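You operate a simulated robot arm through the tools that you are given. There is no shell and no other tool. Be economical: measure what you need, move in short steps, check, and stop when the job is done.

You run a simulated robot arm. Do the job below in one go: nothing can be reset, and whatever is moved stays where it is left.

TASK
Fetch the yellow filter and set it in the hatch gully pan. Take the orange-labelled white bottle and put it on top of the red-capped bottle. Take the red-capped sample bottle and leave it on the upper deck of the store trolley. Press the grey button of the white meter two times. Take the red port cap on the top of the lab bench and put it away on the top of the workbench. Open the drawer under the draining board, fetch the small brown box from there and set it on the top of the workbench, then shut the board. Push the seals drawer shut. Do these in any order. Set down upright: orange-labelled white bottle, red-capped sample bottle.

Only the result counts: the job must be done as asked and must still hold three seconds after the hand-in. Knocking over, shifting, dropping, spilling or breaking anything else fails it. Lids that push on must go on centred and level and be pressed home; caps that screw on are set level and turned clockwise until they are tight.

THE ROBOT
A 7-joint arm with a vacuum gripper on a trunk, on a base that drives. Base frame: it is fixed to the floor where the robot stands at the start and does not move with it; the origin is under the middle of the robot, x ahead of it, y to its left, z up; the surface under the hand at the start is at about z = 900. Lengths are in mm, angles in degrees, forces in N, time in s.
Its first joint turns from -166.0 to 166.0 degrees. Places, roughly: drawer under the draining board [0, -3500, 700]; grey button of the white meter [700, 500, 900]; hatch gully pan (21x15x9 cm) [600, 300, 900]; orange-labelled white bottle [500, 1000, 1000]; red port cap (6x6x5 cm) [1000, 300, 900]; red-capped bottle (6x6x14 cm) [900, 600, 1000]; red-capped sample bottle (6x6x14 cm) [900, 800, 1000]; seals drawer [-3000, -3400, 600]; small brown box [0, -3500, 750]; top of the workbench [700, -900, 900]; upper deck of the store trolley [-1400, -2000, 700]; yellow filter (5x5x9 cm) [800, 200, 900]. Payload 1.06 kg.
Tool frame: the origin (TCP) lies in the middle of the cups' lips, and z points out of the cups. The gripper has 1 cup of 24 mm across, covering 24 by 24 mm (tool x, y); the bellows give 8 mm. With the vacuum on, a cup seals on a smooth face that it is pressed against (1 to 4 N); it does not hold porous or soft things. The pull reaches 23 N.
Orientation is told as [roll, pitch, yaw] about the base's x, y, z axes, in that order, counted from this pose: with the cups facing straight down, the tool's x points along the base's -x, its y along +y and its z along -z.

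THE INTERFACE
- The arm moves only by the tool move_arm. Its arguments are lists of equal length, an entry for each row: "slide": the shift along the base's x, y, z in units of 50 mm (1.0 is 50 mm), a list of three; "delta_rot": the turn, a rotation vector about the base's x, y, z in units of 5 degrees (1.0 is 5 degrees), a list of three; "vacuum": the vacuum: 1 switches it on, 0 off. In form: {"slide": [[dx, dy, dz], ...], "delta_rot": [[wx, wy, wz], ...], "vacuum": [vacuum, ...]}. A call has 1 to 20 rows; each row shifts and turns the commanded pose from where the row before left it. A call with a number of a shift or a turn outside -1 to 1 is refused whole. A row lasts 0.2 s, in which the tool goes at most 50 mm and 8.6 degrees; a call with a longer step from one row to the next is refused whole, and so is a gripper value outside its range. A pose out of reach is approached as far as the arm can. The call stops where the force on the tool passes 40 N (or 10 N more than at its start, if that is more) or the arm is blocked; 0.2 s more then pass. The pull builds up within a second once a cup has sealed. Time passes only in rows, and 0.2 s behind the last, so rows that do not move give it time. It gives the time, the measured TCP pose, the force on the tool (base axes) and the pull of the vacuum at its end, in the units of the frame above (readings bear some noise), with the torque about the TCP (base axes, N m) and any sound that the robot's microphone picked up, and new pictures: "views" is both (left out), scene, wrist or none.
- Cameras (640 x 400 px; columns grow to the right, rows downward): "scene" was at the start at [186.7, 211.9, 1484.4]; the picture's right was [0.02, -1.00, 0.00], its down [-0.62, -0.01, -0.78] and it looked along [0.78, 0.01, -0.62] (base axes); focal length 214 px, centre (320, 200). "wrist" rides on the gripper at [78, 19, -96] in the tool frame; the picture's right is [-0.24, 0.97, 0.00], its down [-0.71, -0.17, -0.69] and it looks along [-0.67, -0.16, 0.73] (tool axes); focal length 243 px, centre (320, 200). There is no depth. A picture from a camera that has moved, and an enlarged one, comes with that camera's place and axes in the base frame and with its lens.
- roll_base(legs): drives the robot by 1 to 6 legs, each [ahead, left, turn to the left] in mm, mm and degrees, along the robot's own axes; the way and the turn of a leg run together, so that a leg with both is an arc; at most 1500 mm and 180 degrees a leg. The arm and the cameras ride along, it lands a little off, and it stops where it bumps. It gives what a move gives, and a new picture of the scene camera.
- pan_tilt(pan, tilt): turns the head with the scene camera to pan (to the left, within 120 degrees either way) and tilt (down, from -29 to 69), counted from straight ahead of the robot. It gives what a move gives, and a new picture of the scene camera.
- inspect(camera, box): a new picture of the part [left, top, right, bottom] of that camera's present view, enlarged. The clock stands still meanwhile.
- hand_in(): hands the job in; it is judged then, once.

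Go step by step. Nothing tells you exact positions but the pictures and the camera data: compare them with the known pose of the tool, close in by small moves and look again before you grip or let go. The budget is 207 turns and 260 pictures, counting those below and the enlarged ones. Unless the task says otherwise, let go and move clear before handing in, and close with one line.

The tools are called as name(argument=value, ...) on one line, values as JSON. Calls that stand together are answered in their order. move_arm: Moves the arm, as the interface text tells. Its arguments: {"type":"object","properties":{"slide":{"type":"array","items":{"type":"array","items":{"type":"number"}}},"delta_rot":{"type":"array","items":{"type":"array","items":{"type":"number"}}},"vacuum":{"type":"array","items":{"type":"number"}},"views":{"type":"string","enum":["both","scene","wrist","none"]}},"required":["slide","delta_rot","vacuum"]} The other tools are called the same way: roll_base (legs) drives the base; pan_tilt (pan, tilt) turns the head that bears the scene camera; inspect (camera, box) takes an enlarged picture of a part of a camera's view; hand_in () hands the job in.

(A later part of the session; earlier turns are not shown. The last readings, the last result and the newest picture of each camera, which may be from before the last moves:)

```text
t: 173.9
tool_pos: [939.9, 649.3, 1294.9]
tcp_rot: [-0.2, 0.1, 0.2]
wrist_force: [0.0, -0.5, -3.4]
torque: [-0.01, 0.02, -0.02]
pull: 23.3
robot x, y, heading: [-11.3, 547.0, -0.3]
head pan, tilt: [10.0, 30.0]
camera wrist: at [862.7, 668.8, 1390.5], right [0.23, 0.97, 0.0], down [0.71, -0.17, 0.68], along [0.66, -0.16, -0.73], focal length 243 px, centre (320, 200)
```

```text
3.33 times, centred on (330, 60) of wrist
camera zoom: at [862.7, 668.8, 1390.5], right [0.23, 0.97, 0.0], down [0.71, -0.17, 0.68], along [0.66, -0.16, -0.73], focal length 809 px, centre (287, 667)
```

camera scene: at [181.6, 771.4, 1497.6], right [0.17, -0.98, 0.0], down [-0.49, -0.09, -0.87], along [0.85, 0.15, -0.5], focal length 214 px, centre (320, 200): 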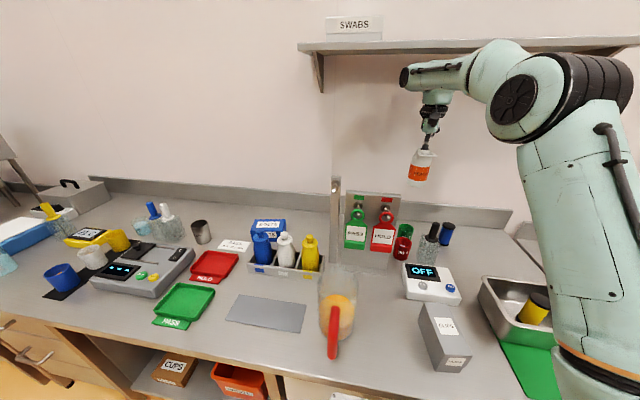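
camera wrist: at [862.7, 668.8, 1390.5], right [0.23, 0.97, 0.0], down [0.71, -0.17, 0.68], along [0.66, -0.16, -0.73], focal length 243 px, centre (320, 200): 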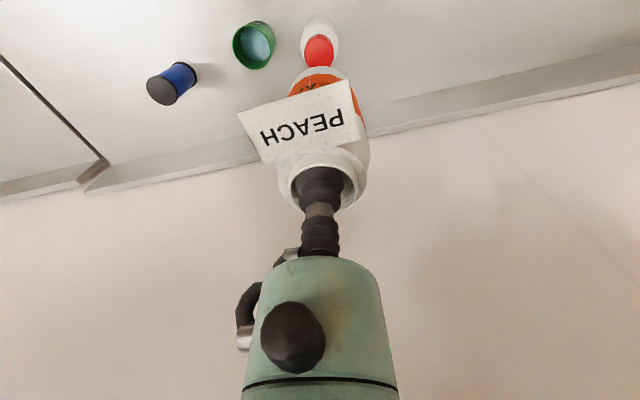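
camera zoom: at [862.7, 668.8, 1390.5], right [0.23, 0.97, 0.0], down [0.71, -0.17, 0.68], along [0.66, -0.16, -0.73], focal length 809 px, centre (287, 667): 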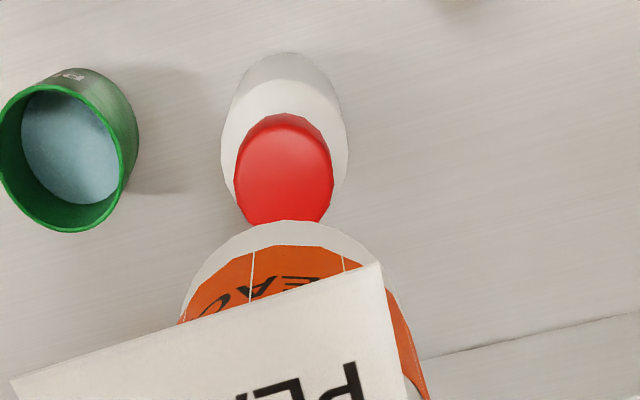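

Aligned within a couple of mm. I'll lower the bottle towards B's cap.

move_arm(slide=[[-0.03, 0, -0.6], [0, 0, -0.6], [0, 0, -0.6], [0, 0, -0.2], [0, 0, 0]], delta_rot=[[0, 0, 0], [0, 0, 0], [0, 0, 0], [0, 0, 0], [0, 0, 0]], vacuum=[1, 1, 1, 1, 1])

```text
t: 175.2
tool_pos: [936.6, 648.9, 1194.9]
tcp_rot: [-0.1, 0.1, 0.2]
wrist_force: [0.5, -0.2, -2.7]
torque: [-0.01, 0.02, 0.0]
pull: 23.0
robot x, y, heading: [-9.8, 546.6, -0.2]
head pan, tilt: [10.0, 30.0]
camera scene: at [181.7, 771.5, 1497.6], right [0.17, -0.98, 0.0], down [-0.49, -0.09, -0.87], along [0.85, 0.15, -0.5], focal length 214 px, centre (320, 200)
camera wrist: at [859.5, 667.5, 1290.5], right [0.23, 0.97, 0.0], down [0.71, -0.17, 0.68], along [0.67, -0.16, -0.73], focal length 243 px, centre (320, 200)
```

scene: 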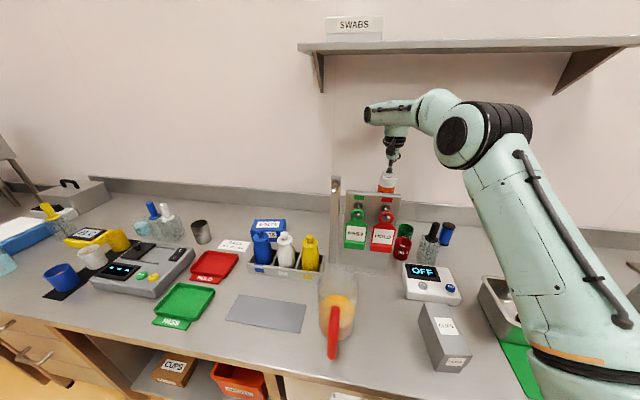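
wrist: 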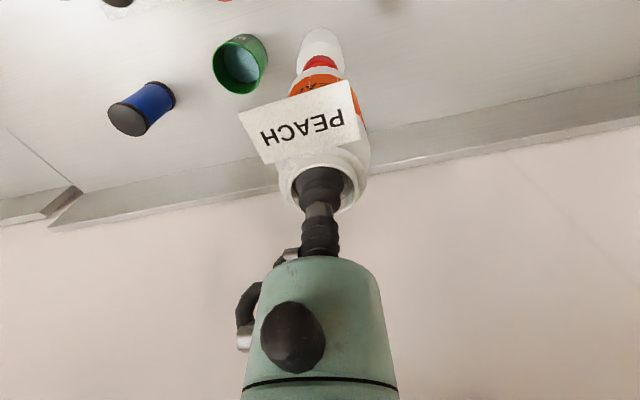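

Good alignment. I'll lower in small steps.

move_arm(slide=[[0, 0, -0.2], [0, 0, -0.1], [0, 0, -0.08], [0, 0, -0.06], [0, 0, 0]], delta_rot=[[0, 0, 0], [0, 0, 0], [0, 0, 0], [0, 0, 0], [0, 0, 0]], vacuum=[1, 1, 1, 1, 1], views="none")

inspect(camera="wrist", box=[260, 0, 400, 120])

```text
t: 176.3
tool_pos: [936.3, 649.2, 1172.7]
tcp_rot: [-0.2, 0.2, 0.2]
wrist_force: [-0.4, 0.0, -3.0]
torque: [-0.02, 0.02, -0.01]
pull: 22.2
robot x, y, heading: [-6.7, 547.2, -0.2]
head pan, tilt: [10.0, 30.0]
```

```text
3.33 times, centred on (330, 60) of wrist
camera zoom: at [859.4, 667.6, 1268.5], right [0.23, 0.97, 0.0], down [0.71, -0.17, 0.68], along [0.66, -0.16, -0.73], focal length 809 px, centre (287, 667)
```

zoom: 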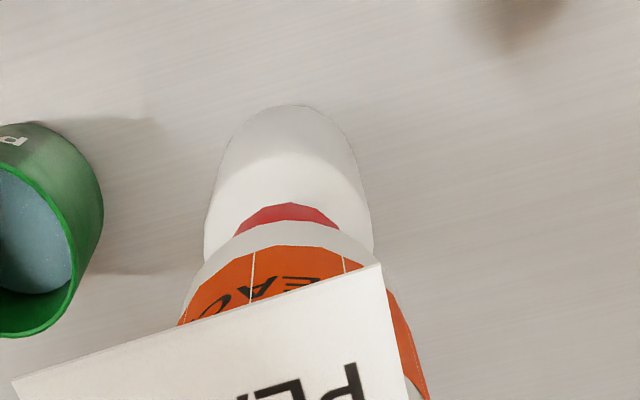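

move_arm(slide=[[0, 0, -0.06], [0, 0, -0.06], [0, 0, -0.04], [0, 0, 0]], delta_rot=[[0, 0, 0], [0, 0, 0], [0, 0, 0], [0, 0, 0]], vacuum=[1, 1, 1, 1], views="none")

```text
t: 177.3
tool_pos: [936.6, 648.3, 1163.3]
tcp_rot: [-0.1, 0.1, 0.2]
wrist_force: [0.1, 0.4, -2.5]
torque: [-0.01, 0.01, -0.01]
pull: 22.7
robot x, y, heading: [-6.5, 542.0, 0.0]
head pan, tilt: [10.0, 30.0]
```

move_arm(slide=[[0, 0, -0.04], [0, 0, -0.04], [0, 0, 0]], delta_rot=[[0, 0, 0], [0, 0, 0], [0, 0, 0]], vacuum=[1, 1, 1], views="none")

inspect(camera="wrist", box=[260, 0, 400, 120])

```text
t: 178.2
tool_pos: [935.8, 649.1, 1159.9]
tcp_rot: [-0.2, 0.0, 0.2]
wrist_force: [1.0, 0.0, -2.7]
torque: [0.03, 0.03, 0.01]
pull: 22.7
robot x, y, heading: [-5.8, 546.2, -0.2]
head pan, tilt: [10.0, 30.0]
```

```text
3.33 times, centred on (330, 60) of wrist
camera zoom: at [859.5, 667.9, 1254.9], right [0.23, 0.97, 0.0], down [0.71, -0.17, 0.68], along [0.66, -0.16, -0.73], focal length 809 px, centre (287, 667)
```

zoom: 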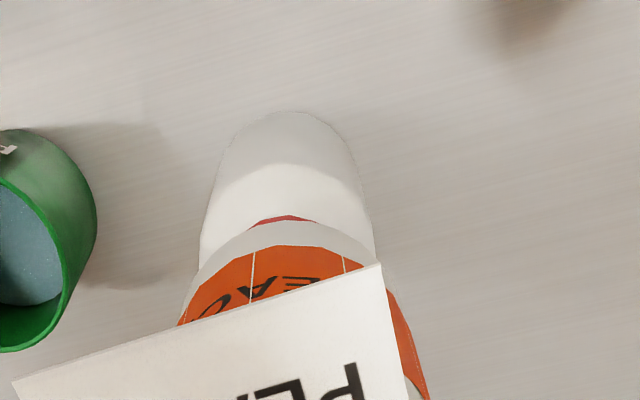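

move_arm(slide=[[0, 0, -0.04], [0, 0, -0.04], [0, 0, 0]], delta_rot=[[0, 0, 0], [0, 0, 0], [0, 0, 0]], vacuum=[1, 1, 1], views="none")

move_arm(slide=[[0, 0, -0.04], [0, 0, 0]], delta_rot=[[0, 0, 0], [0, 0, 0]], vacuum=[1, 1], views="none")

```text
t: 178.9
tool_pos: [936.2, 648.7, 1157.8]
tcp_rot: [0.0, 0.0, 0.2]
wrist_force: [0.3, 0.1, 14.3]
torque: [0.01, -0.02, 0.01]
pull: 23.5
robot x, y, heading: [-11.9, 545.6, -0.1]
head pan, tilt: [10.0, 30.0]
```

```text
t: 179.6
tool_pos: [934.9, 648.4, 1155.8]
tcp_rot: [-0.1, 0.1, 0.2]
wrist_force: [0.6, 0.9, 16.5]
torque: [-0.01, -0.01, -0.01]
pull: 23.1
robot x, y, heading: [-9.7, 544.0, -0.2]
head pan, tilt: [10.0, 30.0]
```

Contact. I'll ease off, release and rise straight up.

move_arm(slide=[[0, 0, 0.06], [0, 0, 0.02], [0, 0, 0], [0, 0, 0], [0, 0, 0], [0, 0, 0], [0, 0, 0.1], [0, 0, 0.3], [0, 0, 0.6], [0, 0, 0.8], [0, 0, 0.8]], delta_rot=[[0, 0, 0], [0, 0, 0], [0, 0, 0], [0, 0, 0], [0, 0, 0], [0, 0, 0], [0, 0, 0], [0, 0, 0], [0, 0, 0], [0, 0, 0], [0, 0, 0]], vacuum=[1, 1, 0, 0, 0, 0, 0, 0, 0, 0, 0])

```text
t: 181.9
tool_pos: [936.4, 649.3, 1289.1]
tcp_rot: [-0.2, 0.2, 0.1]
wrist_force: [0.7, -0.3, -0.5]
torque: [0.02, 0.01, 0.02]
pull: 0.1
robot x, y, heading: [-9.0, 542.1, -0.2]
head pan, tilt: [10.0, 30.0]
camera scene: at [181.8, 771.5, 1497.5], right [0.17, -0.98, 0.0], down [-0.49, -0.09, -0.87], along [0.85, 0.15, -0.5], focal length 214 px, centre (320, 200)
camera wrist: at [859.6, 668.1, 1384.3], right [0.23, 0.97, 0.0], down [0.71, -0.17, 0.68], along [0.66, -0.16, -0.73], focal length 243 px, centre (320, 200)
```

scene: 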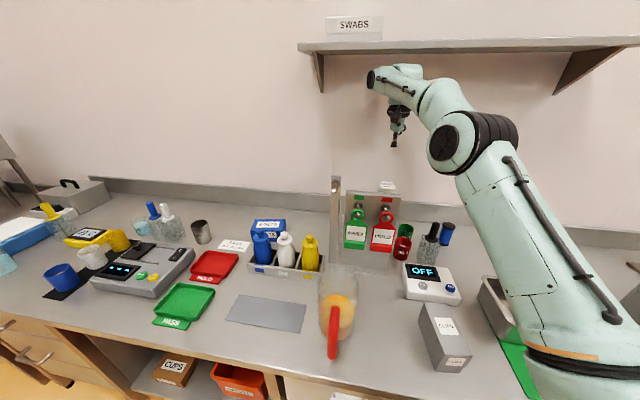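
wrist: 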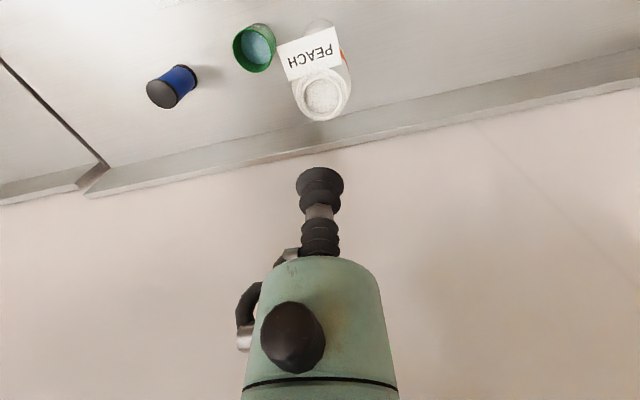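

Stacked and standing. Now for the sample bottle I'll retract, turn the tool by -90° so the camera clears the post, and drive left.

move_arm(slide=[[-0.8, 0, 0.1], [-0.8, 0, 0.1], [-0.8, 0, 0.1], [-0.8, 0, 0.1], [-0.8, 0, 0], [-0.8, 0, 0], [-0.8, 0, 0], [-0.8, 0, 0], [-0.8, 0, 0], [0, 0, 0], [0, 0, 0]], delta_rot=[[0, 0, 0], [0, 0, 0], [0, 0, 0], [0, 0, 0], [0, 0, 0], [0, 0, 0], [0, 0, -1], [0, 0, -1], [0, 0, -1], [0, 0, -1], [0, 0, -1]], vacuum=[0, 0, 0, 0, 0, 0, 0, 0, 0, 0, 0], views="none")

move_arm(slide=[[0, 0, 0], [0, 0, 0], [0, 0, 0], [0, 0, 0], [0, 0, 0], [0, 0, 0], [0, 0, 0], [0, 0, 0], [0, 0, 0], [0, 0, 0], [0, 0, 0], [0, 0, 0], [0, 0, 0], [0, 0, 0]], delta_rot=[[0, 0, -1], [0, 0, -1], [0, 0, -1], [0, 0, -1], [0, 0, -1], [0, 0, -1], [0, 0, -1], [0, 0, -1], [0, 0, -1], [0, 0, -1], [0, 0, -1], [0, 0, -1], [0, 0, -1], [0, 0, 0]], vacuum=[0, 0, 0, 0, 0, 0, 0, 0, 0, 0, 0, 0, 0, 0], views="scene")

```text
t: 184.3
tool_pos: [576.2, 648.3, 1308.5]
tcp_rot: [-0.1, 0.1, -24.9]
wrist_force: [0.0, 0.3, -0.1]
torque: [-0.01, 0.02, -0.01]
pull: 0.0
robot x, y, heading: [-11.7, 548.4, -0.1]
head pan, tilt: [10.0, 30.0]
```

```text
t: 187.3
tool_pos: [576.4, 649.4, 1308.7]
tcp_rot: [-0.1, 0.2, -89.9]
wrist_force: [-0.3, 0.5, -0.2]
torque: [-0.03, 0.0, -0.04]
pull: 0.1
robot x, y, heading: [-7.0, 548.6, -0.3]
head pan, tilt: [10.0, 30.0]
camera scene: at [181.6, 771.4, 1497.6], right [0.17, -0.98, 0.0], down [-0.49, -0.09, -0.87], along [0.85, 0.15, -0.5], focal length 214 px, centre (320, 200)
```

scene: 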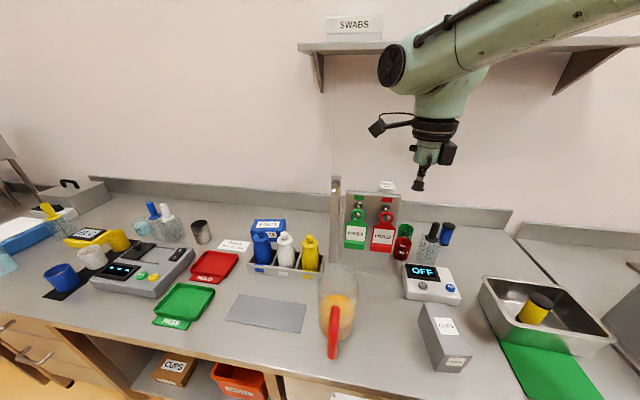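

roll_base(legs=[[0, 520, 0.2]])

pan_tilt(pan=-20, tilt=30)

```text
t: 190.4
tool_pos: [573.5, 1175.8, 1309.0]
tcp_rot: [-0.1, 0.1, -89.1]
wrist_force: [1.1, 0.8, -0.1]
torque: [0.03, 0.01, -0.01]
pull: 0.1
robot x, y, heading: [-9.2, 1064.4, 0.5]
head pan, tilt: [10.0, 30.0]
camera scene: at [176.6, 1292.4, 1497.6], right [0.18, -0.98, 0.0], down [-0.49, -0.09, -0.87], along [0.85, 0.16, -0.5], focal length 214 px, centre (320, 200)
```

scene: 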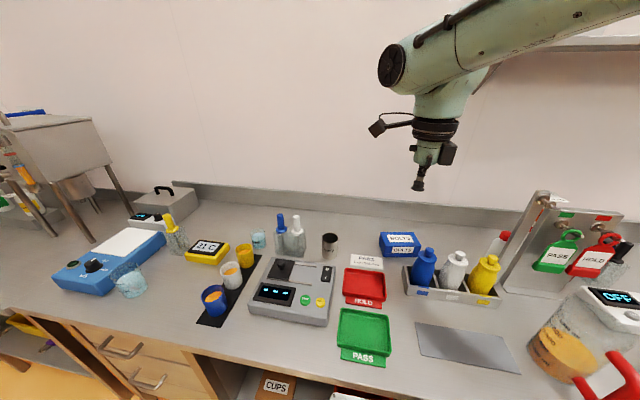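

```text
t: 191.3
tool_pos: [574.1, 1174.6, 1308.9]
tcp_rot: [-0.1, 0.1, -89.1]
wrist_force: [0.1, -0.2, -0.1]
torque: [0.02, 0.01, -0.02]
pull: 0.2
robot x, y, heading: [-12.9, 1059.7, 0.7]
head pan, tilt: [-20.0, 30.0]
camera scene: at [173.0, 1245.7, 1497.6], right [-0.33, -0.94, 0.0], down [-0.47, 0.17, -0.87], along [0.82, -0.29, -0.5], focal length 214 px, centre (320, 200)
```

scene: 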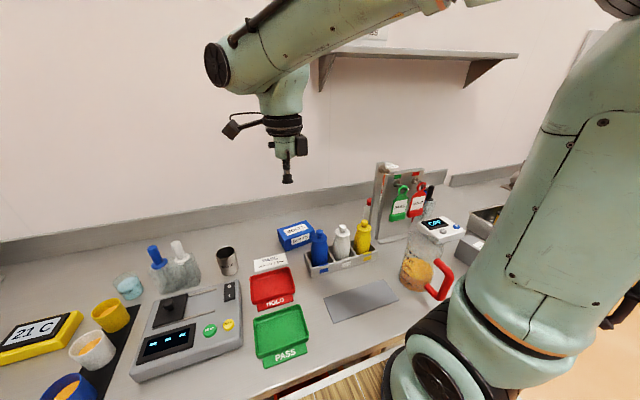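

move_arm(slide=[[0.65, -0.6, 0], [0.65, -0.6, 0], [0.65, -0.6, 0], [0.65, -0.6, 0], [0.65, -0.6, 0], [0.65, -0.6, 0], [0.65, -0.6, 0], [0, 0, 0]], delta_rot=[[0, 0, -0.1], [0, 0, -0.1], [0, 0, 0], [0, 0, 0], [0, 0, 0], [0, 0, 0], [0, 0, 0], [0, 0, 0]], vacuum=[0, 0, 0, 0, 0, 0, 0, 0])

```text
t: 193.1
tool_pos: [800.0, 963.7, 1308.4]
tcp_rot: [-0.1, 0.1, -90.2]
wrist_force: [0.3, -0.3, 0.7]
torque: [0.03, -0.03, 0.01]
pull: 0.1
robot x, y, heading: [-9.0, 1061.8, 0.7]
head pan, tilt: [-20.0, 30.0]
camera scene: at [172.9, 1245.7, 1497.6], right [-0.33, -0.94, 0.0], down [-0.47, 0.17, -0.87], along [0.82, -0.29, -0.5], focal length 214 px, centre (320, 200)
camera wrist: at [820.5, 1042.2, 1403.8], right [0.97, -0.24, 0.0], down [-0.17, -0.71, 0.68], along [-0.16, -0.66, -0.73], focal length 243 px, centre (320, 200)
```

scene: 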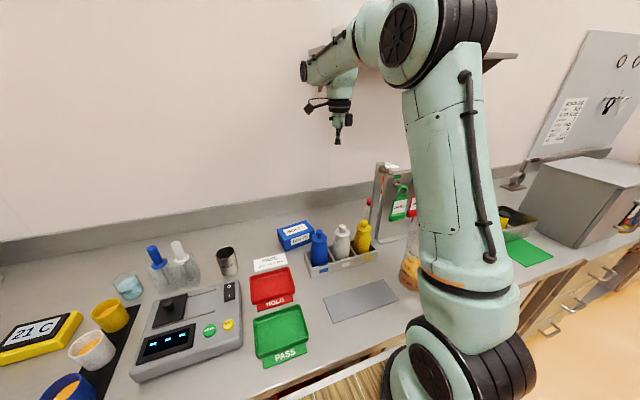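
wrist: 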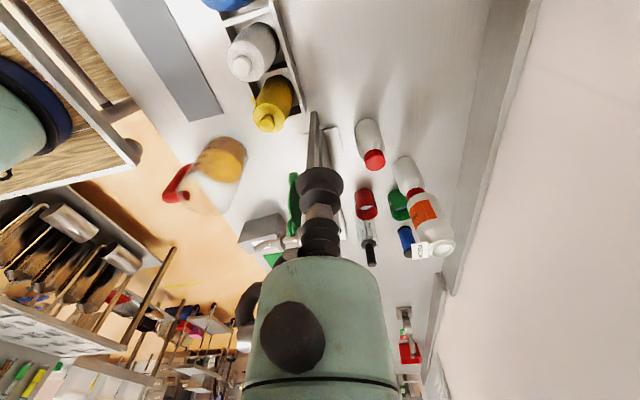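

The sample bottle's cap is at about (858, 775). I'll move above it.

move_arm(slide=[[0.29, -0.93, 0], [0.29, -0.93, 0], [0.29, -0.93, 0], [0.29, -0.95, 0], [0, 0, 0]], delta_rot=[[0, 0, 0], [0, 0, 0], [0, 0, 0], [0, 0, 0], [0, 0, 0]], vacuum=[0, 0, 0, 0, 0])

```text
t: 194.3
tool_pos: [860.0, 779.5, 1310.3]
tcp_rot: [0.0, 0.1, -90.1]
wrist_force: [-0.7, 0.6, -0.4]
torque: [-0.01, 0.04, 0.02]
pull: 0.0
robot x, y, heading: [-11.2, 1067.6, 0.6]
head pan, tilt: [-20.0, 30.0]
camera scene: at [173.0, 1245.7, 1497.6], right [-0.33, -0.94, 0.0], down [-0.47, 0.17, -0.87], along [0.82, -0.29, -0.5], focal length 214 px, centre (320, 200)
camera wrist: at [880.4, 857.7, 1405.0], right [0.97, -0.24, 0.0], down [-0.17, -0.71, 0.68], along [-0.16, -0.66, -0.73], focal length 243 px, centre (320, 200)
```

scene: 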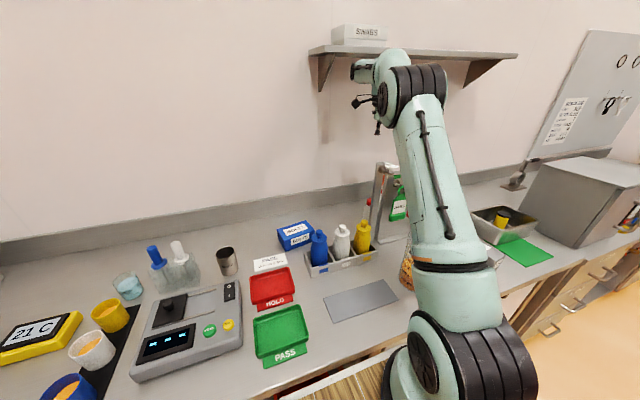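
wrist: 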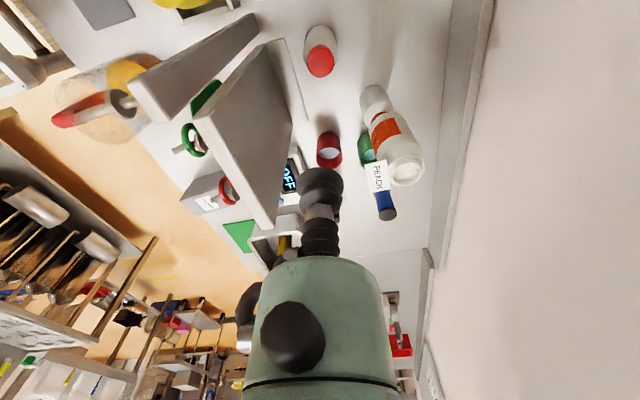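

inspect(camera="wrist", box=[270, 10, 370, 110])

```text
4.00 times, centred on (320, 60) of wrist
camera zoom: at [880.4, 857.7, 1405.0], right [0.97, -0.24, 0.0], down [-0.17, -0.71, 0.68], along [-0.16, -0.66, -0.73], focal length 970 px, centre (320, 760)
```

zoom: 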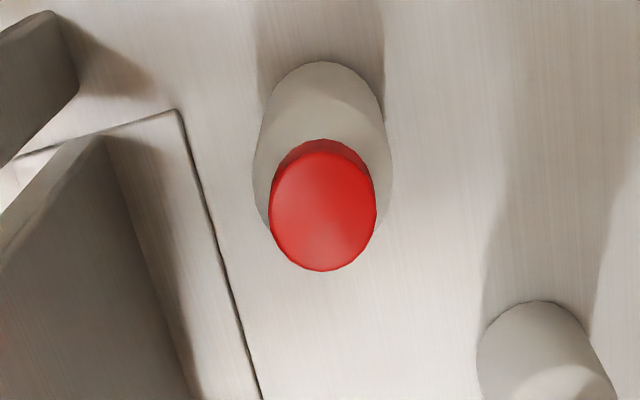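

The board is about 95 mm behind the bottle's axis, so the hand clears it. I'll go down over (860, 770).

move_arm(slide=[[0, -0.19, -0.6], [0, 0, -0.8], [0, 0, -0.8], [0, 0, -0.8], [0, 0, -0.8], [0, 0, -0.7], [0, 0, 0]], delta_rot=[[0, 0, 0], [0, 0, 0], [0, 0, 0], [0, 0, 0], [0, 0, 0], [0, 0, 0], [0, 0, 0]], vacuum=[0, 0, 0, 0, 0, 0, 0])

```text
t: 195.9
tool_pos: [857.8, 767.4, 1083.6]
tcp_rot: [-0.1, 0.0, -90.1]
wrist_force: [-0.5, 0.5, 0.2]
torque: [0.03, -0.03, -0.02]
pull: 0.1
robot x, y, heading: [-13.5, 1066.2, 0.6]
head pan, tilt: [-20.0, 30.0]
camera scene: at [172.9, 1245.6, 1497.6], right [-0.33, -0.94, 0.0], down [-0.47, 0.17, -0.87], along [0.82, -0.29, -0.5], focal length 214 px, centre (320, 200)
camera wrist: at [878.3, 845.4, 1178.1], right [0.97, -0.24, 0.0], down [-0.17, -0.71, 0.68], along [-0.16, -0.66, -0.73], focal length 243 px, centre (320, 200)
```

scene: 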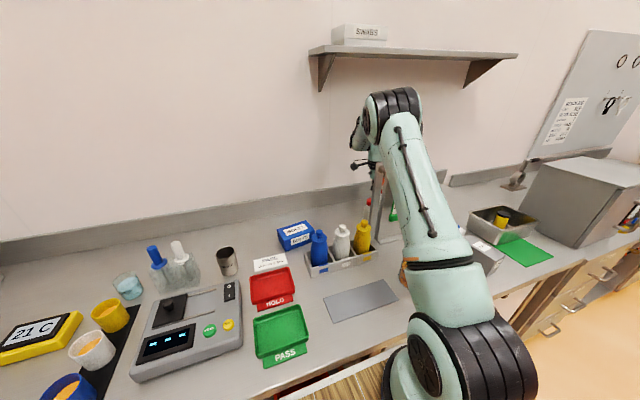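
wrist: 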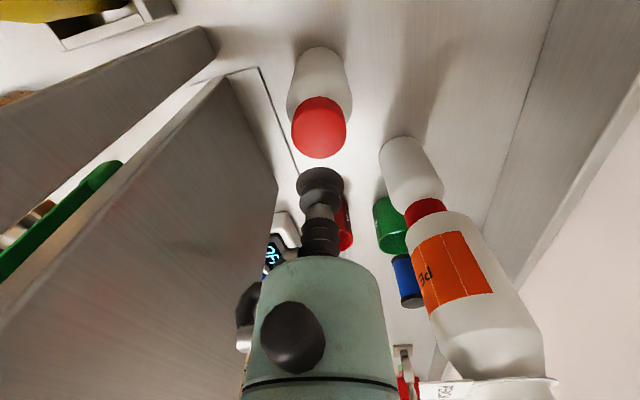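

I'll adjust by (+2, +4) and go down with the vacuum on.

move_arm(slide=[[0.04, 0.08, -0.5], [0, 0, -0.4], [0, 0, -0.1], [0, 0, -0.06], [0, 0, -0.06], [0, 0, 0], [0, 0, 0]], delta_rot=[[0, 0, 0], [0, 0, 0], [0, 0, 0], [0, 0, 0], [0, 0, 0], [0, 0, 0], [0, 0, 0]], vacuum=[1, 1, 1, 1, 1, 1, 1], views="wrist")

```text
t: 197.5
tool_pos: [860.7, 772.0, 1029.2]
tcp_rot: [-0.2, 0.1, -90.1]
wrist_force: [2.5, 3.5, 16.6]
torque: [0.0, -0.02, 0.04]
pull: 23.2
robot x, y, heading: [-12.1, 1062.3, 0.6]
head pan, tilt: [-20.0, 30.0]
camera wrist: at [880.7, 850.7, 1123.2], right [0.97, -0.24, 0.0], down [-0.17, -0.71, 0.68], along [-0.16, -0.66, -0.73], focal length 243 px, centre (320, 200)
```

wrist: 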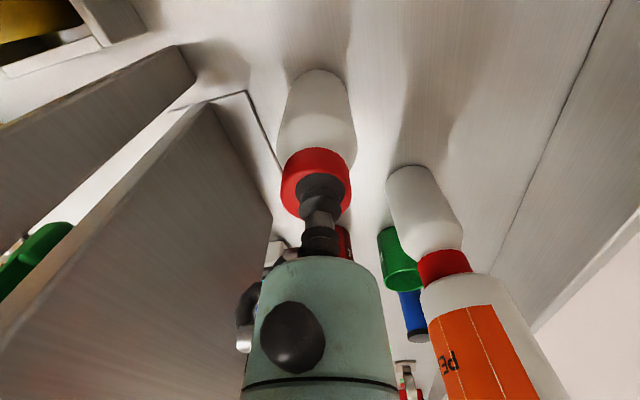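

Sealed. I'll lift straight up.

move_arm(slide=[[0, 0, 0.1], [0, 0, 0.2], [0, 0, 0.4], [0, 0, 0.6], [0, 0, 0.8], [0, 0, 0.8], [0, 0, 0.8], [0, 0, 0.8], [0, 0, 0.8], [0, 0, 0]], delta_rot=[[0, 0, 0], [0, 0, 0], [0, 0, 0], [0, 0, 0], [0, 0, 0], [0, 0, 0], [0, 0, 0], [0, 0, 0], [0, 0, 0], [0, 0, 0]], vacuum=[1, 1, 1, 1, 1, 1, 1, 1, 1, 1], views="wrist")

```text
t: 199.7
tool_pos: [861.6, 772.7, 1293.6]
tcp_rot: [-0.1, 0.1, -90.0]
wrist_force: [0.6, -0.1, -2.4]
torque: [0.02, -0.01, 0.0]
pull: 22.9
robot x, y, heading: [-10.0, 1062.2, 0.3]
head pan, tilt: [-20.0, 30.0]
camera wrist: at [882.2, 851.1, 1388.4], right [0.97, -0.24, 0.0], down [-0.17, -0.71, 0.68], along [-0.16, -0.66, -0.73], focal length 243 px, centre (320, 200)
```

wrist: 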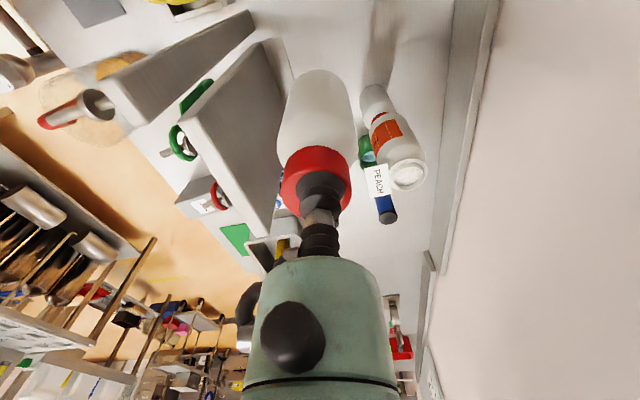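

Bottle held and the stack is unharmed. I'll retreat to the left, then back, and then drive toward the trolley.

move_arm(slide=[[0, 0.8, 0], [0, 0.8, 0], [0, 0.8, 0], [0, 0.8, 0], [0, 0.8, 0], [-0.8, 0, 0], [-0.8, 0, 0], [-0.8, 0, 0], [-0.8, 0, 0], [-0.8, 0, 0], [-0.8, 0, 0], [-0.8, 0, 0], [0, 0, 0]], delta_rot=[[0, 0, 0], [0, 0, 0], [0, 0, 0], [0, 0, 0], [0, 0, 0], [0, 0, 0], [0, 0, 0], [0, 0, 0], [0, 0, 0], [0, 0, 0], [0, 0, 0], [0, 0, 0], [0, 0, 0]], vacuum=[1, 1, 1, 1, 1, 1, 1, 1, 1, 1, 1, 1, 1], views="none")

roll_base(legs=[[-400, 0, -0.4], [0, -1500, 0], [0, -1400, 0]])

pan_tilt(pan=-110, tilt=25)

```text
t: 202.5
tool_pos: [579.0, 973.4, 1290.6]
tcp_rot: [-0.2, 0.1, -90.1]
wrist_force: [0.1, -0.5, -2.5]
torque: [-0.02, 0.01, -0.02]
pull: 23.1
robot x, y, heading: [-10.3, 1066.6, 0.8]
head pan, tilt: [-20.0, 30.0]
```

```text
t: 218.5
tool_pos: [286.3, -1882.3, 1291.3]
tcp_rot: [-0.1, 0.2, -88.4]
wrist_force: [-0.3, -0.5, -1.7]
torque: [0.01, -0.02, -0.02]
pull: 22.7
robot x, y, heading: [-305.8, -1807.3, 2.3]
head pan, tilt: [-20.0, 30.0]
camera scene: at [-128.2, -1621.3, 1497.6], right [-0.3, -0.95, 0.0], down [-0.48, 0.15, -0.87], along [0.82, -0.26, -0.5], focal length 214 px, centre (320, 200)
```

scene: 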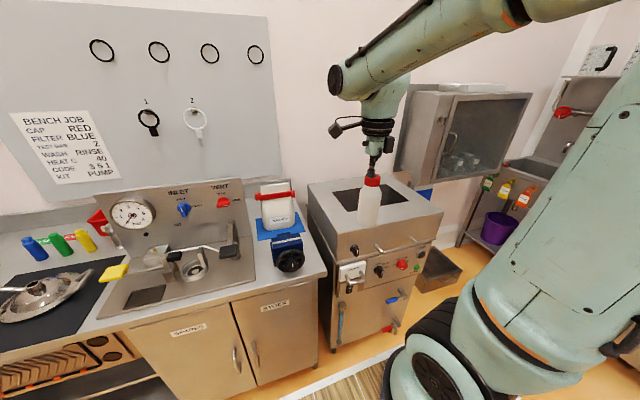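

```text
t: 220.2
tool_pos: [284.5, -1882.8, 1291.4]
tcp_rot: [-0.2, 0.1, -88.5]
wrist_force: [0.3, 0.5, -2.9]
torque: [0.02, 0.02, -0.02]
pull: 22.7
robot x, y, heading: [-306.1, -1808.3, 2.3]
head pan, tilt: [-110.0, 25.0]
camera scene: at [-242.4, -1681.5, 1505.6], right [-0.95, 0.3, 0.0], down [0.13, 0.4, -0.91], along [-0.28, -0.86, -0.42], focal length 214 px, centre (320, 200)
```

scene: 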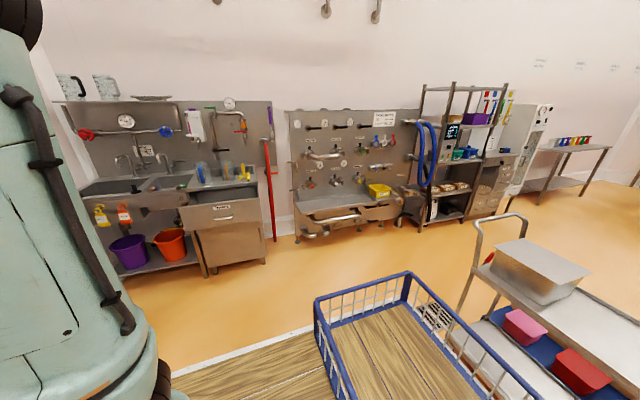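

The trolley stands at about (-1450, -2000). I'll turn around to face it.

roll_base(legs=[[0, 0, 178]])

pan_tilt(pan=10, tilt=35)

```text
t: 228.0
tool_pos: [-902.1, -1761.1, 1291.7]
tcp_rot: [-0.1, 0.1, 94.2]
wrist_force: [0.1, 0.3, -0.8]
torque: [-0.02, -0.01, 0.03]
pull: 23.1
robot x, y, heading: [-309.7, -1809.8, -175.3]
head pan, tilt: [-110.0, 25.0]
camera scene: at [-363.9, -1936.3, 1505.6], right [0.97, -0.26, 0.0], down [-0.11, -0.41, -0.91], along [0.24, 0.88, -0.42], focal length 214 px, centre (320, 200)
```

scene: 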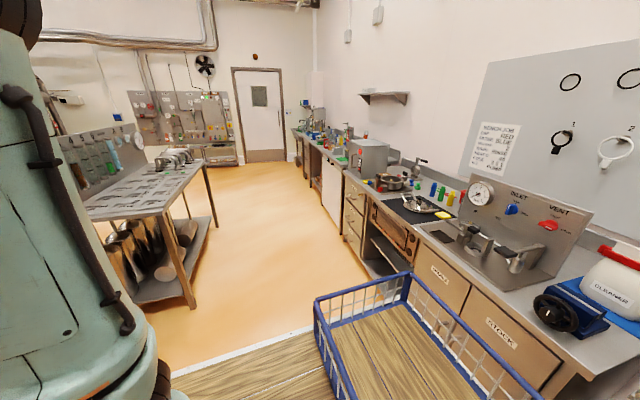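

```text
t: 230.0
tool_pos: [-902.2, -1761.4, 1291.8]
tcp_rot: [-0.3, 0.1, 94.2]
wrist_force: [-0.5, -0.1, -2.6]
torque: [0.0, 0.02, 0.01]
pull: 22.7
robot x, y, heading: [-310.2, -1810.0, -175.0]
head pan, tilt: [10.0, 35.0]
camera scene: at [-473.0, -2047.9, 1489.8], right [-0.26, 0.97, 0.0], down [0.55, 0.15, -0.82], along [-0.79, -0.21, -0.57], focal length 214 px, centre (320, 200)
```

scene: 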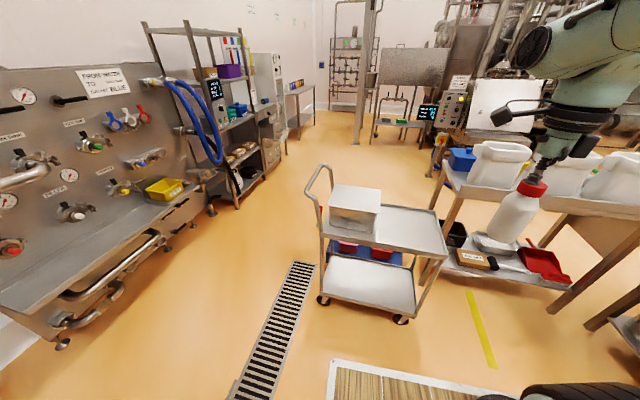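

The trolley deck has free space at about (-1400, -1760). I'll drive 300 mm closer, straightening the heading.

roll_base(legs=[[300, 0, -5]])

pan_tilt(pan=-5, tilt=45)

```text
t: 232.0
tool_pos: [-1189.2, -1721.4, 1291.1]
tcp_rot: [-0.3, 0.0, 89.2]
wrist_force: [-0.9, -0.2, -1.7]
torque: [-0.02, 0.02, 0.02]
pull: 22.9
robot x, y, heading: [-601.2, -1819.4, 180.0]
head pan, tilt: [10.0, 35.0]
camera scene: at [-787.3, -2044.6, 1489.8], right [-0.17, 0.99, 0.0], down [0.57, 0.1, -0.82], along [-0.81, -0.14, -0.57], focal length 214 px, centre (320, 200)
```

scene: 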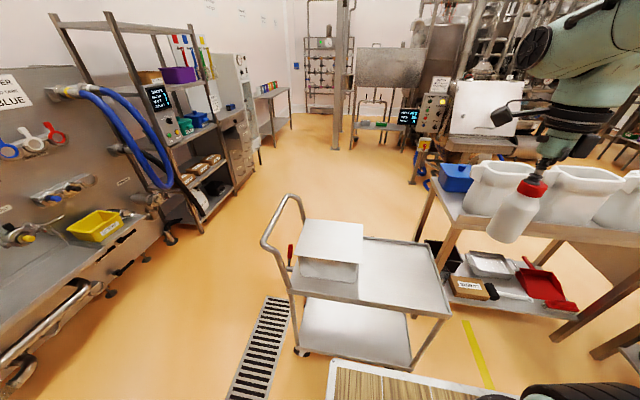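

```text
t: 232.8
tool_pos: [-1189.1, -1720.6, 1291.7]
tcp_rot: [-0.1, 0.1, 89.2]
wrist_force: [-0.5, 0.5, -2.4]
torque: [-0.04, 0.03, 0.02]
pull: 23.0
robot x, y, heading: [-601.1, -1820.7, 180.0]
head pan, tilt: [-5.0, 45.0]
camera scene: at [-781.5, -2022.3, 1475.0], right [0.09, 1.0, 0.0], down [0.7, -0.06, -0.71], along [-0.7, 0.06, -0.71], focal length 214 px, centre (320, 200)
```

scene: 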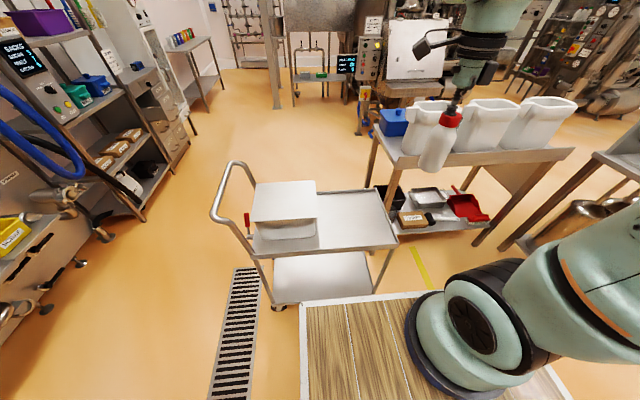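

The free deck area's centre is about (-1420, -1800). I'll move over it and go down part way.

move_arm(slide=[[-0.8, -0.28, 0], [-0.8, -0.28, 0], [-0.8, -0.28, 0], [-0.8, -0.28, 0], [-0.8, -0.28, 0], [-0.6, -0.2, 0], [0, 0, -0.9], [0, 0, -0.9], [0, 0, -0.9], [0, 0, -0.9], [0, 0, -0.9], [0, 0, -0.9], [0, 0, -0.9], [0, 0, 0]], delta_rot=[[0, 0, 0], [0, 0, 0], [0, 0, 0], [0, 0, 0], [0, 0, 0], [0, 0, 0], [0, 0, 0], [0, 0, 0], [0, 0, 0], [0, 0, 0], [0, 0, 0], [0, 0, 0], [0, 0, 0], [0, 0, 0]], vacuum=[1, 1, 1, 1, 1, 1, 1, 1, 1, 1, 1, 1, 1, 1])

```text
t: 235.8
tool_pos: [-1418.2, -1804.5, 974.1]
tcp_rot: [0.0, 0.1, 89.1]
wrist_force: [1.0, 0.0, -1.9]
torque: [-0.03, 0.01, -0.02]
pull: 23.1
robot x, y, heading: [-602.3, -1819.6, 180.0]
head pan, tilt: [-5.0, 45.0]
camera scene: at [-781.3, -2022.2, 1475.0], right [0.09, 1.0, 0.0], down [0.7, -0.06, -0.71], along [-0.7, 0.06, -0.71], focal length 214 px, centre (320, 200)
camera wrist: at [-1438.5, -1881.3, 1070.0], right [-0.97, 0.25, 0.0], down [0.18, 0.71, 0.68], along [0.17, 0.66, -0.73], focal length 243 px, centre (320, 200)
```

scene: 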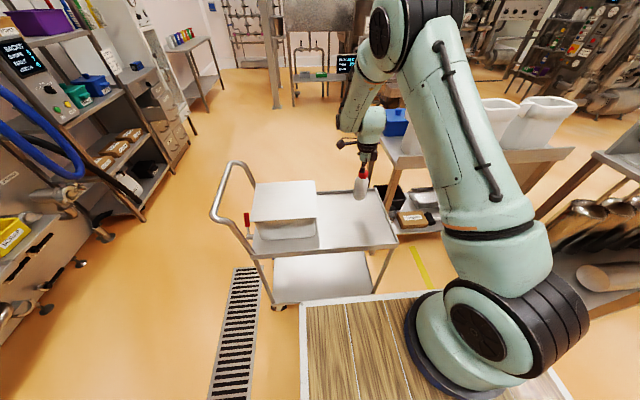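
wrist: 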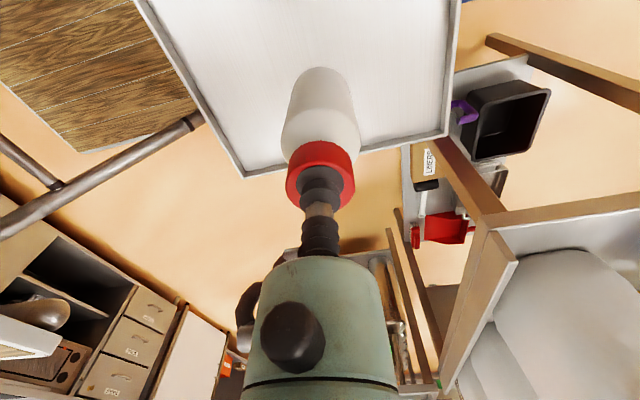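

The bottle will land well inside the deck. Lowering.

move_arm(slide=[[0, 0, -0.8], [0, 0, -0.8], [0, 0, -0.6], [0, 0, -0.2], [0, 0, 0]], delta_rot=[[0, 0, 0], [0, 0, 0], [0, 0, 0], [0, 0, 0], [0, 0, 0]], vacuum=[1, 1, 1, 1, 1], views="wrist")

```text
t: 237.0
tool_pos: [-1420.7, -1799.6, 856.9]
tcp_rot: [-0.1, 0.1, 89.2]
wrist_force: [1.2, -0.2, -1.5]
torque: [-0.02, 0.01, -0.03]
pull: 23.2
robot x, y, heading: [-600.3, -1823.1, 179.9]
head pan, tilt: [-5.0, 45.0]
camera wrist: at [-1438.9, -1877.7, 951.2], right [-0.97, 0.25, 0.0], down [0.18, 0.71, 0.68], along [0.17, 0.66, -0.73], focal length 243 px, centre (320, 200)
```

wrist: 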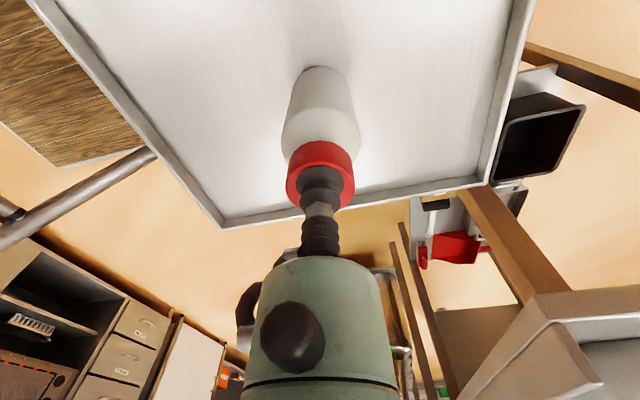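

move_arm(slide=[[0, 0, -0.1], [0, 0, -0.1], [0, 0, -0.08], [0, 0, -0.06], [0, 0, 0]], delta_rot=[[0, 0, 0], [0, 0, 0], [0, 0, 0], [0, 0, 0], [0, 0, 0]], vacuum=[1, 1, 1, 1, 1], views="wrist")

```text
t: 237.9
tool_pos: [-1420.6, -1800.1, 844.9]
tcp_rot: [0.1, 0.1, 89.2]
wrist_force: [2.8, 0.2, 17.7]
torque: [0.1, -0.01, -0.01]
pull: 23.3
robot x, y, heading: [-597.0, -1819.0, 179.7]
head pan, tilt: [-5.0, 45.0]
stopped in row 4: the force on the tool passed its limit at 44 N (the readings are from after the stop); the commanded pose is now the measured one
camera wrist: at [-1440.0, -1878.6, 939.6], right [-0.97, 0.25, 0.0], down [0.18, 0.71, 0.68], along [0.17, 0.66, -0.73], focal length 243 px, centre (320, 200)
```

wrist: 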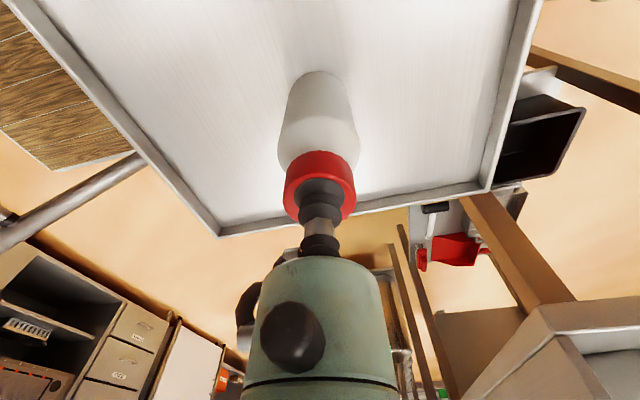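

Landed on the deck. I'll ease off, release and rise.

move_arm(slide=[[0, 0, 0.08], [0, 0, 0.02], [0, 0, 0], [0, 0, 0], [0, 0, 0], [0, 0, 0], [0, 0, 0.1], [0, 0, 0.3], [0, 0, 0.7], [0, 0, 0.8], [0, 0, 0.9], [0, 0, 0.9]], delta_rot=[[0, 0, 0], [0, 0, 0], [0, 0, 0], [0, 0, 0], [0, 0, 0], [0, 0, 0], [0, 0, 0], [0, 0, 0], [0, 0, 0], [0, 0, 0], [0, 0, 0], [0, 0, 0]], vacuum=[1, 1, 0, 0, 0, 0, 0, 0, 0, 0, 0, 0])

```text
t: 240.5
tool_pos: [-1419.5, -1801.2, 1033.1]
tcp_rot: [0.0, 0.1, 89.2]
wrist_force: [0.2, -2.0, 0.3]
torque: [0.03, -0.06, -0.02]
pull: 0.1
robot x, y, heading: [-601.5, -1822.8, 179.7]
head pan, tilt: [-5.0, 45.0]
camera scene: at [-781.9, -2022.3, 1474.9], right [0.09, 1.0, 0.0], down [0.7, -0.06, -0.71], along [-0.7, 0.06, -0.71], focal length 214 px, centre (320, 200)
camera wrist: at [-1438.5, -1877.6, 1126.5], right [-0.97, 0.25, 0.0], down [0.18, 0.71, 0.68], along [0.17, 0.66, -0.73], focal length 243 px, centre (320, 200)
```

scene: 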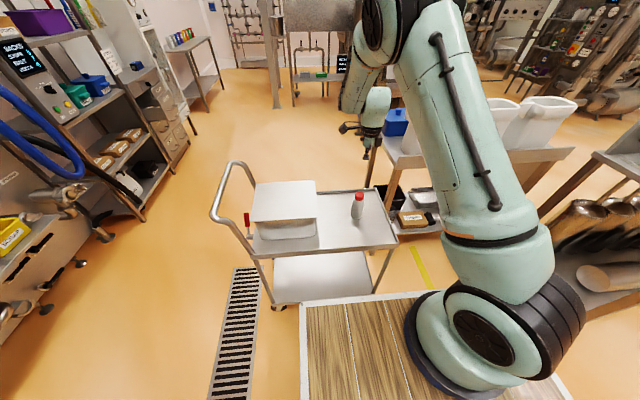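
wrist: 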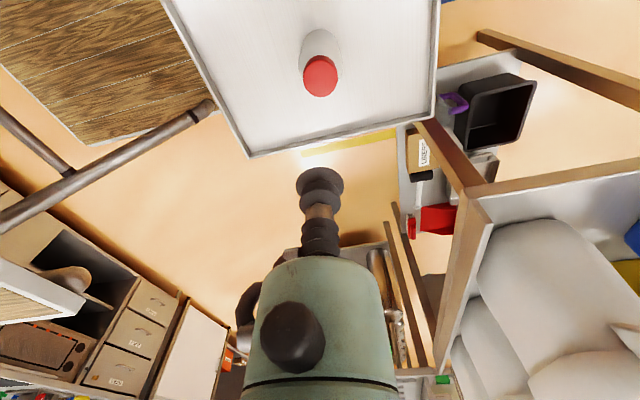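

The sample bottle stands on the trolley. Now the drawers: I retract and turn the tool back to its normal yaw.

move_arm(slide=[[0, 0, 0.9], [0, 0, 0.9], [0, 0, 0.9], [0, 0, 0.9], [0.8, 0, 0], [0.8, 0, 0], [0.8, 0, 0], [0.8, 0, 0], [0.8, 0, 0], [0.5, 0, 0], [0, 0, 0], [0, 0, 0], [0, 0, 0], [0, 0, 0], [0, 0, 0], [0, 0, 0], [0, 0, 0], [0, 0, 0], [0, 0, 0], [0, 0, 0]], delta_rot=[[0, 0, 0], [0, 0, 0], [0, 0, 1], [0, 0, 1], [0, 0, 1], [0, 0, 1], [0, 0, 1], [0, 0, 1], [0, 0, 1], [0, 0, 1], [0, 0, 1], [0, 0, 1], [0, 0, 1], [0, 0, 1], [0, 0, 1], [0, 0, 1], [0, 0, 1], [0, 0, 1], [0, 0, 1], [0, 0, 1]], vacuum=[0, 0, 0, 0, 0, 0, 0, 0, 0, 0, 0, 0, 0, 0, 0, 0, 0, 0, 0, 0], views="none")

roll_base(legs=[[-370, 0, 0], [0, 0, 90]])

```text
t: 244.7
tool_pos: [-1196.6, -1800.9, 1211.9]
tcp_rot: [0.0, 0.1, 179.2]
wrist_force: [-0.5, -0.6, 0.1]
torque: [0.02, -0.01, 0.01]
pull: 0.1
robot x, y, heading: [-597.8, -1818.7, 180.0]
head pan, tilt: [-5.0, 45.0]
```

```text
t: 250.9
tool_pos: [-251.8, -2416.1, 1213.3]
tcp_rot: [0.0, 0.0, -91.3]
wrist_force: [0.1, -0.1, -0.3]
torque: [-0.01, 0.02, 0.01]
pull: 0.0
robot x, y, heading: [-230.0, -1821.2, -90.6]
head pan, tilt: [-5.0, 45.0]
camera scene: at [-27.1, -2003.9, 1475.0], right [-1.0, 0.1, 0.0], down [0.07, 0.7, -0.71], along [-0.07, -0.7, -0.71], focal length 214 px, centre (320, 200)
```

scene: 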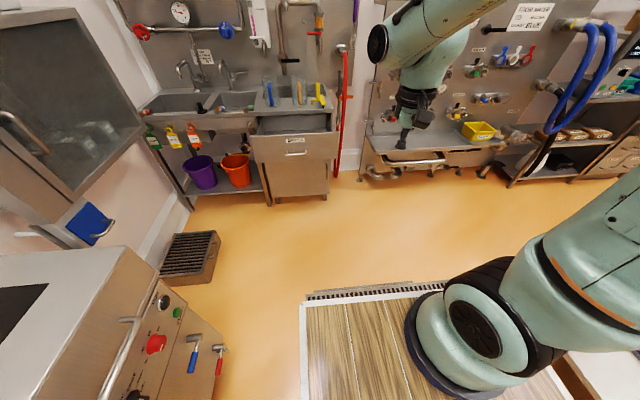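

The drawer stays open. I'll drive up to the same standing place as before.

roll_base(legs=[[640, 0, 0.6]])

pan_tilt(pan=10, tilt=38)

```text
t: 254.5
tool_pos: [-251.5, -3061.8, 1212.9]
tcp_rot: [0.1, 0.0, -90.8]
wrist_force: [0.8, -0.2, 0.0]
torque: [0.02, -0.02, 0.03]
pull: 0.0
robot x, y, heading: [-235.4, -2464.1, -89.8]
head pan, tilt: [-5.0, 45.0]
camera scene: at [-29.6, -2647.4, 1475.0], right [-1.0, 0.09, 0.0], down [0.06, 0.7, -0.71], along [-0.06, -0.7, -0.71], focal length 214 px, centre (320, 200)
```

scene: 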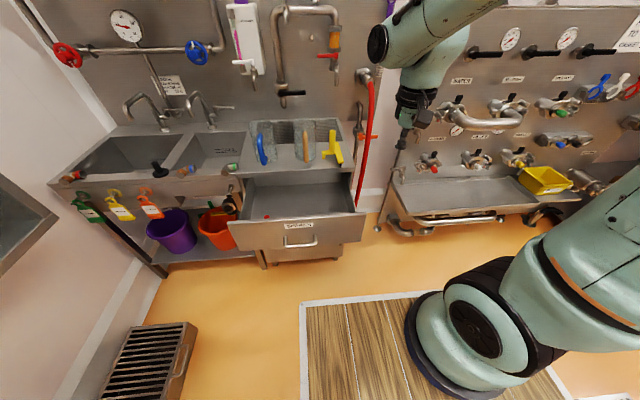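

```text
t: 255.3
tool_pos: [-252.4, -3061.7, 1212.8]
tcp_rot: [0.1, 0.1, -90.8]
wrist_force: [0.0, 0.6, -0.5]
torque: [0.02, 0.0, -0.03]
pull: 0.1
robot x, y, heading: [-229.2, -2466.5, -89.9]
head pan, tilt: [10.0, 38.0]
camera scene: at [-7.6, -2651.4, 1485.2], right [-0.99, -0.17, 0.0], down [-0.11, 0.61, -0.79], along [0.13, -0.78, -0.62], focal length 214 px, centre (320, 200)
```

scene: 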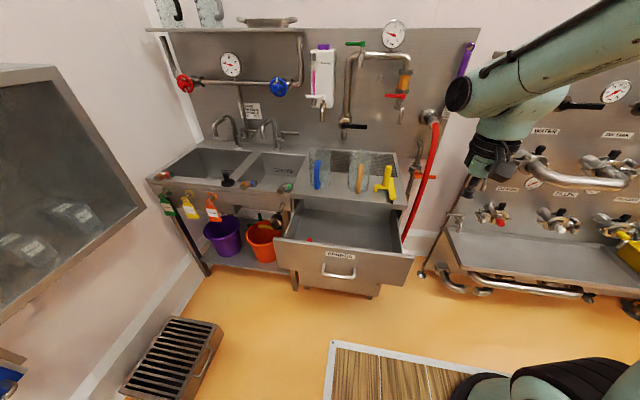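

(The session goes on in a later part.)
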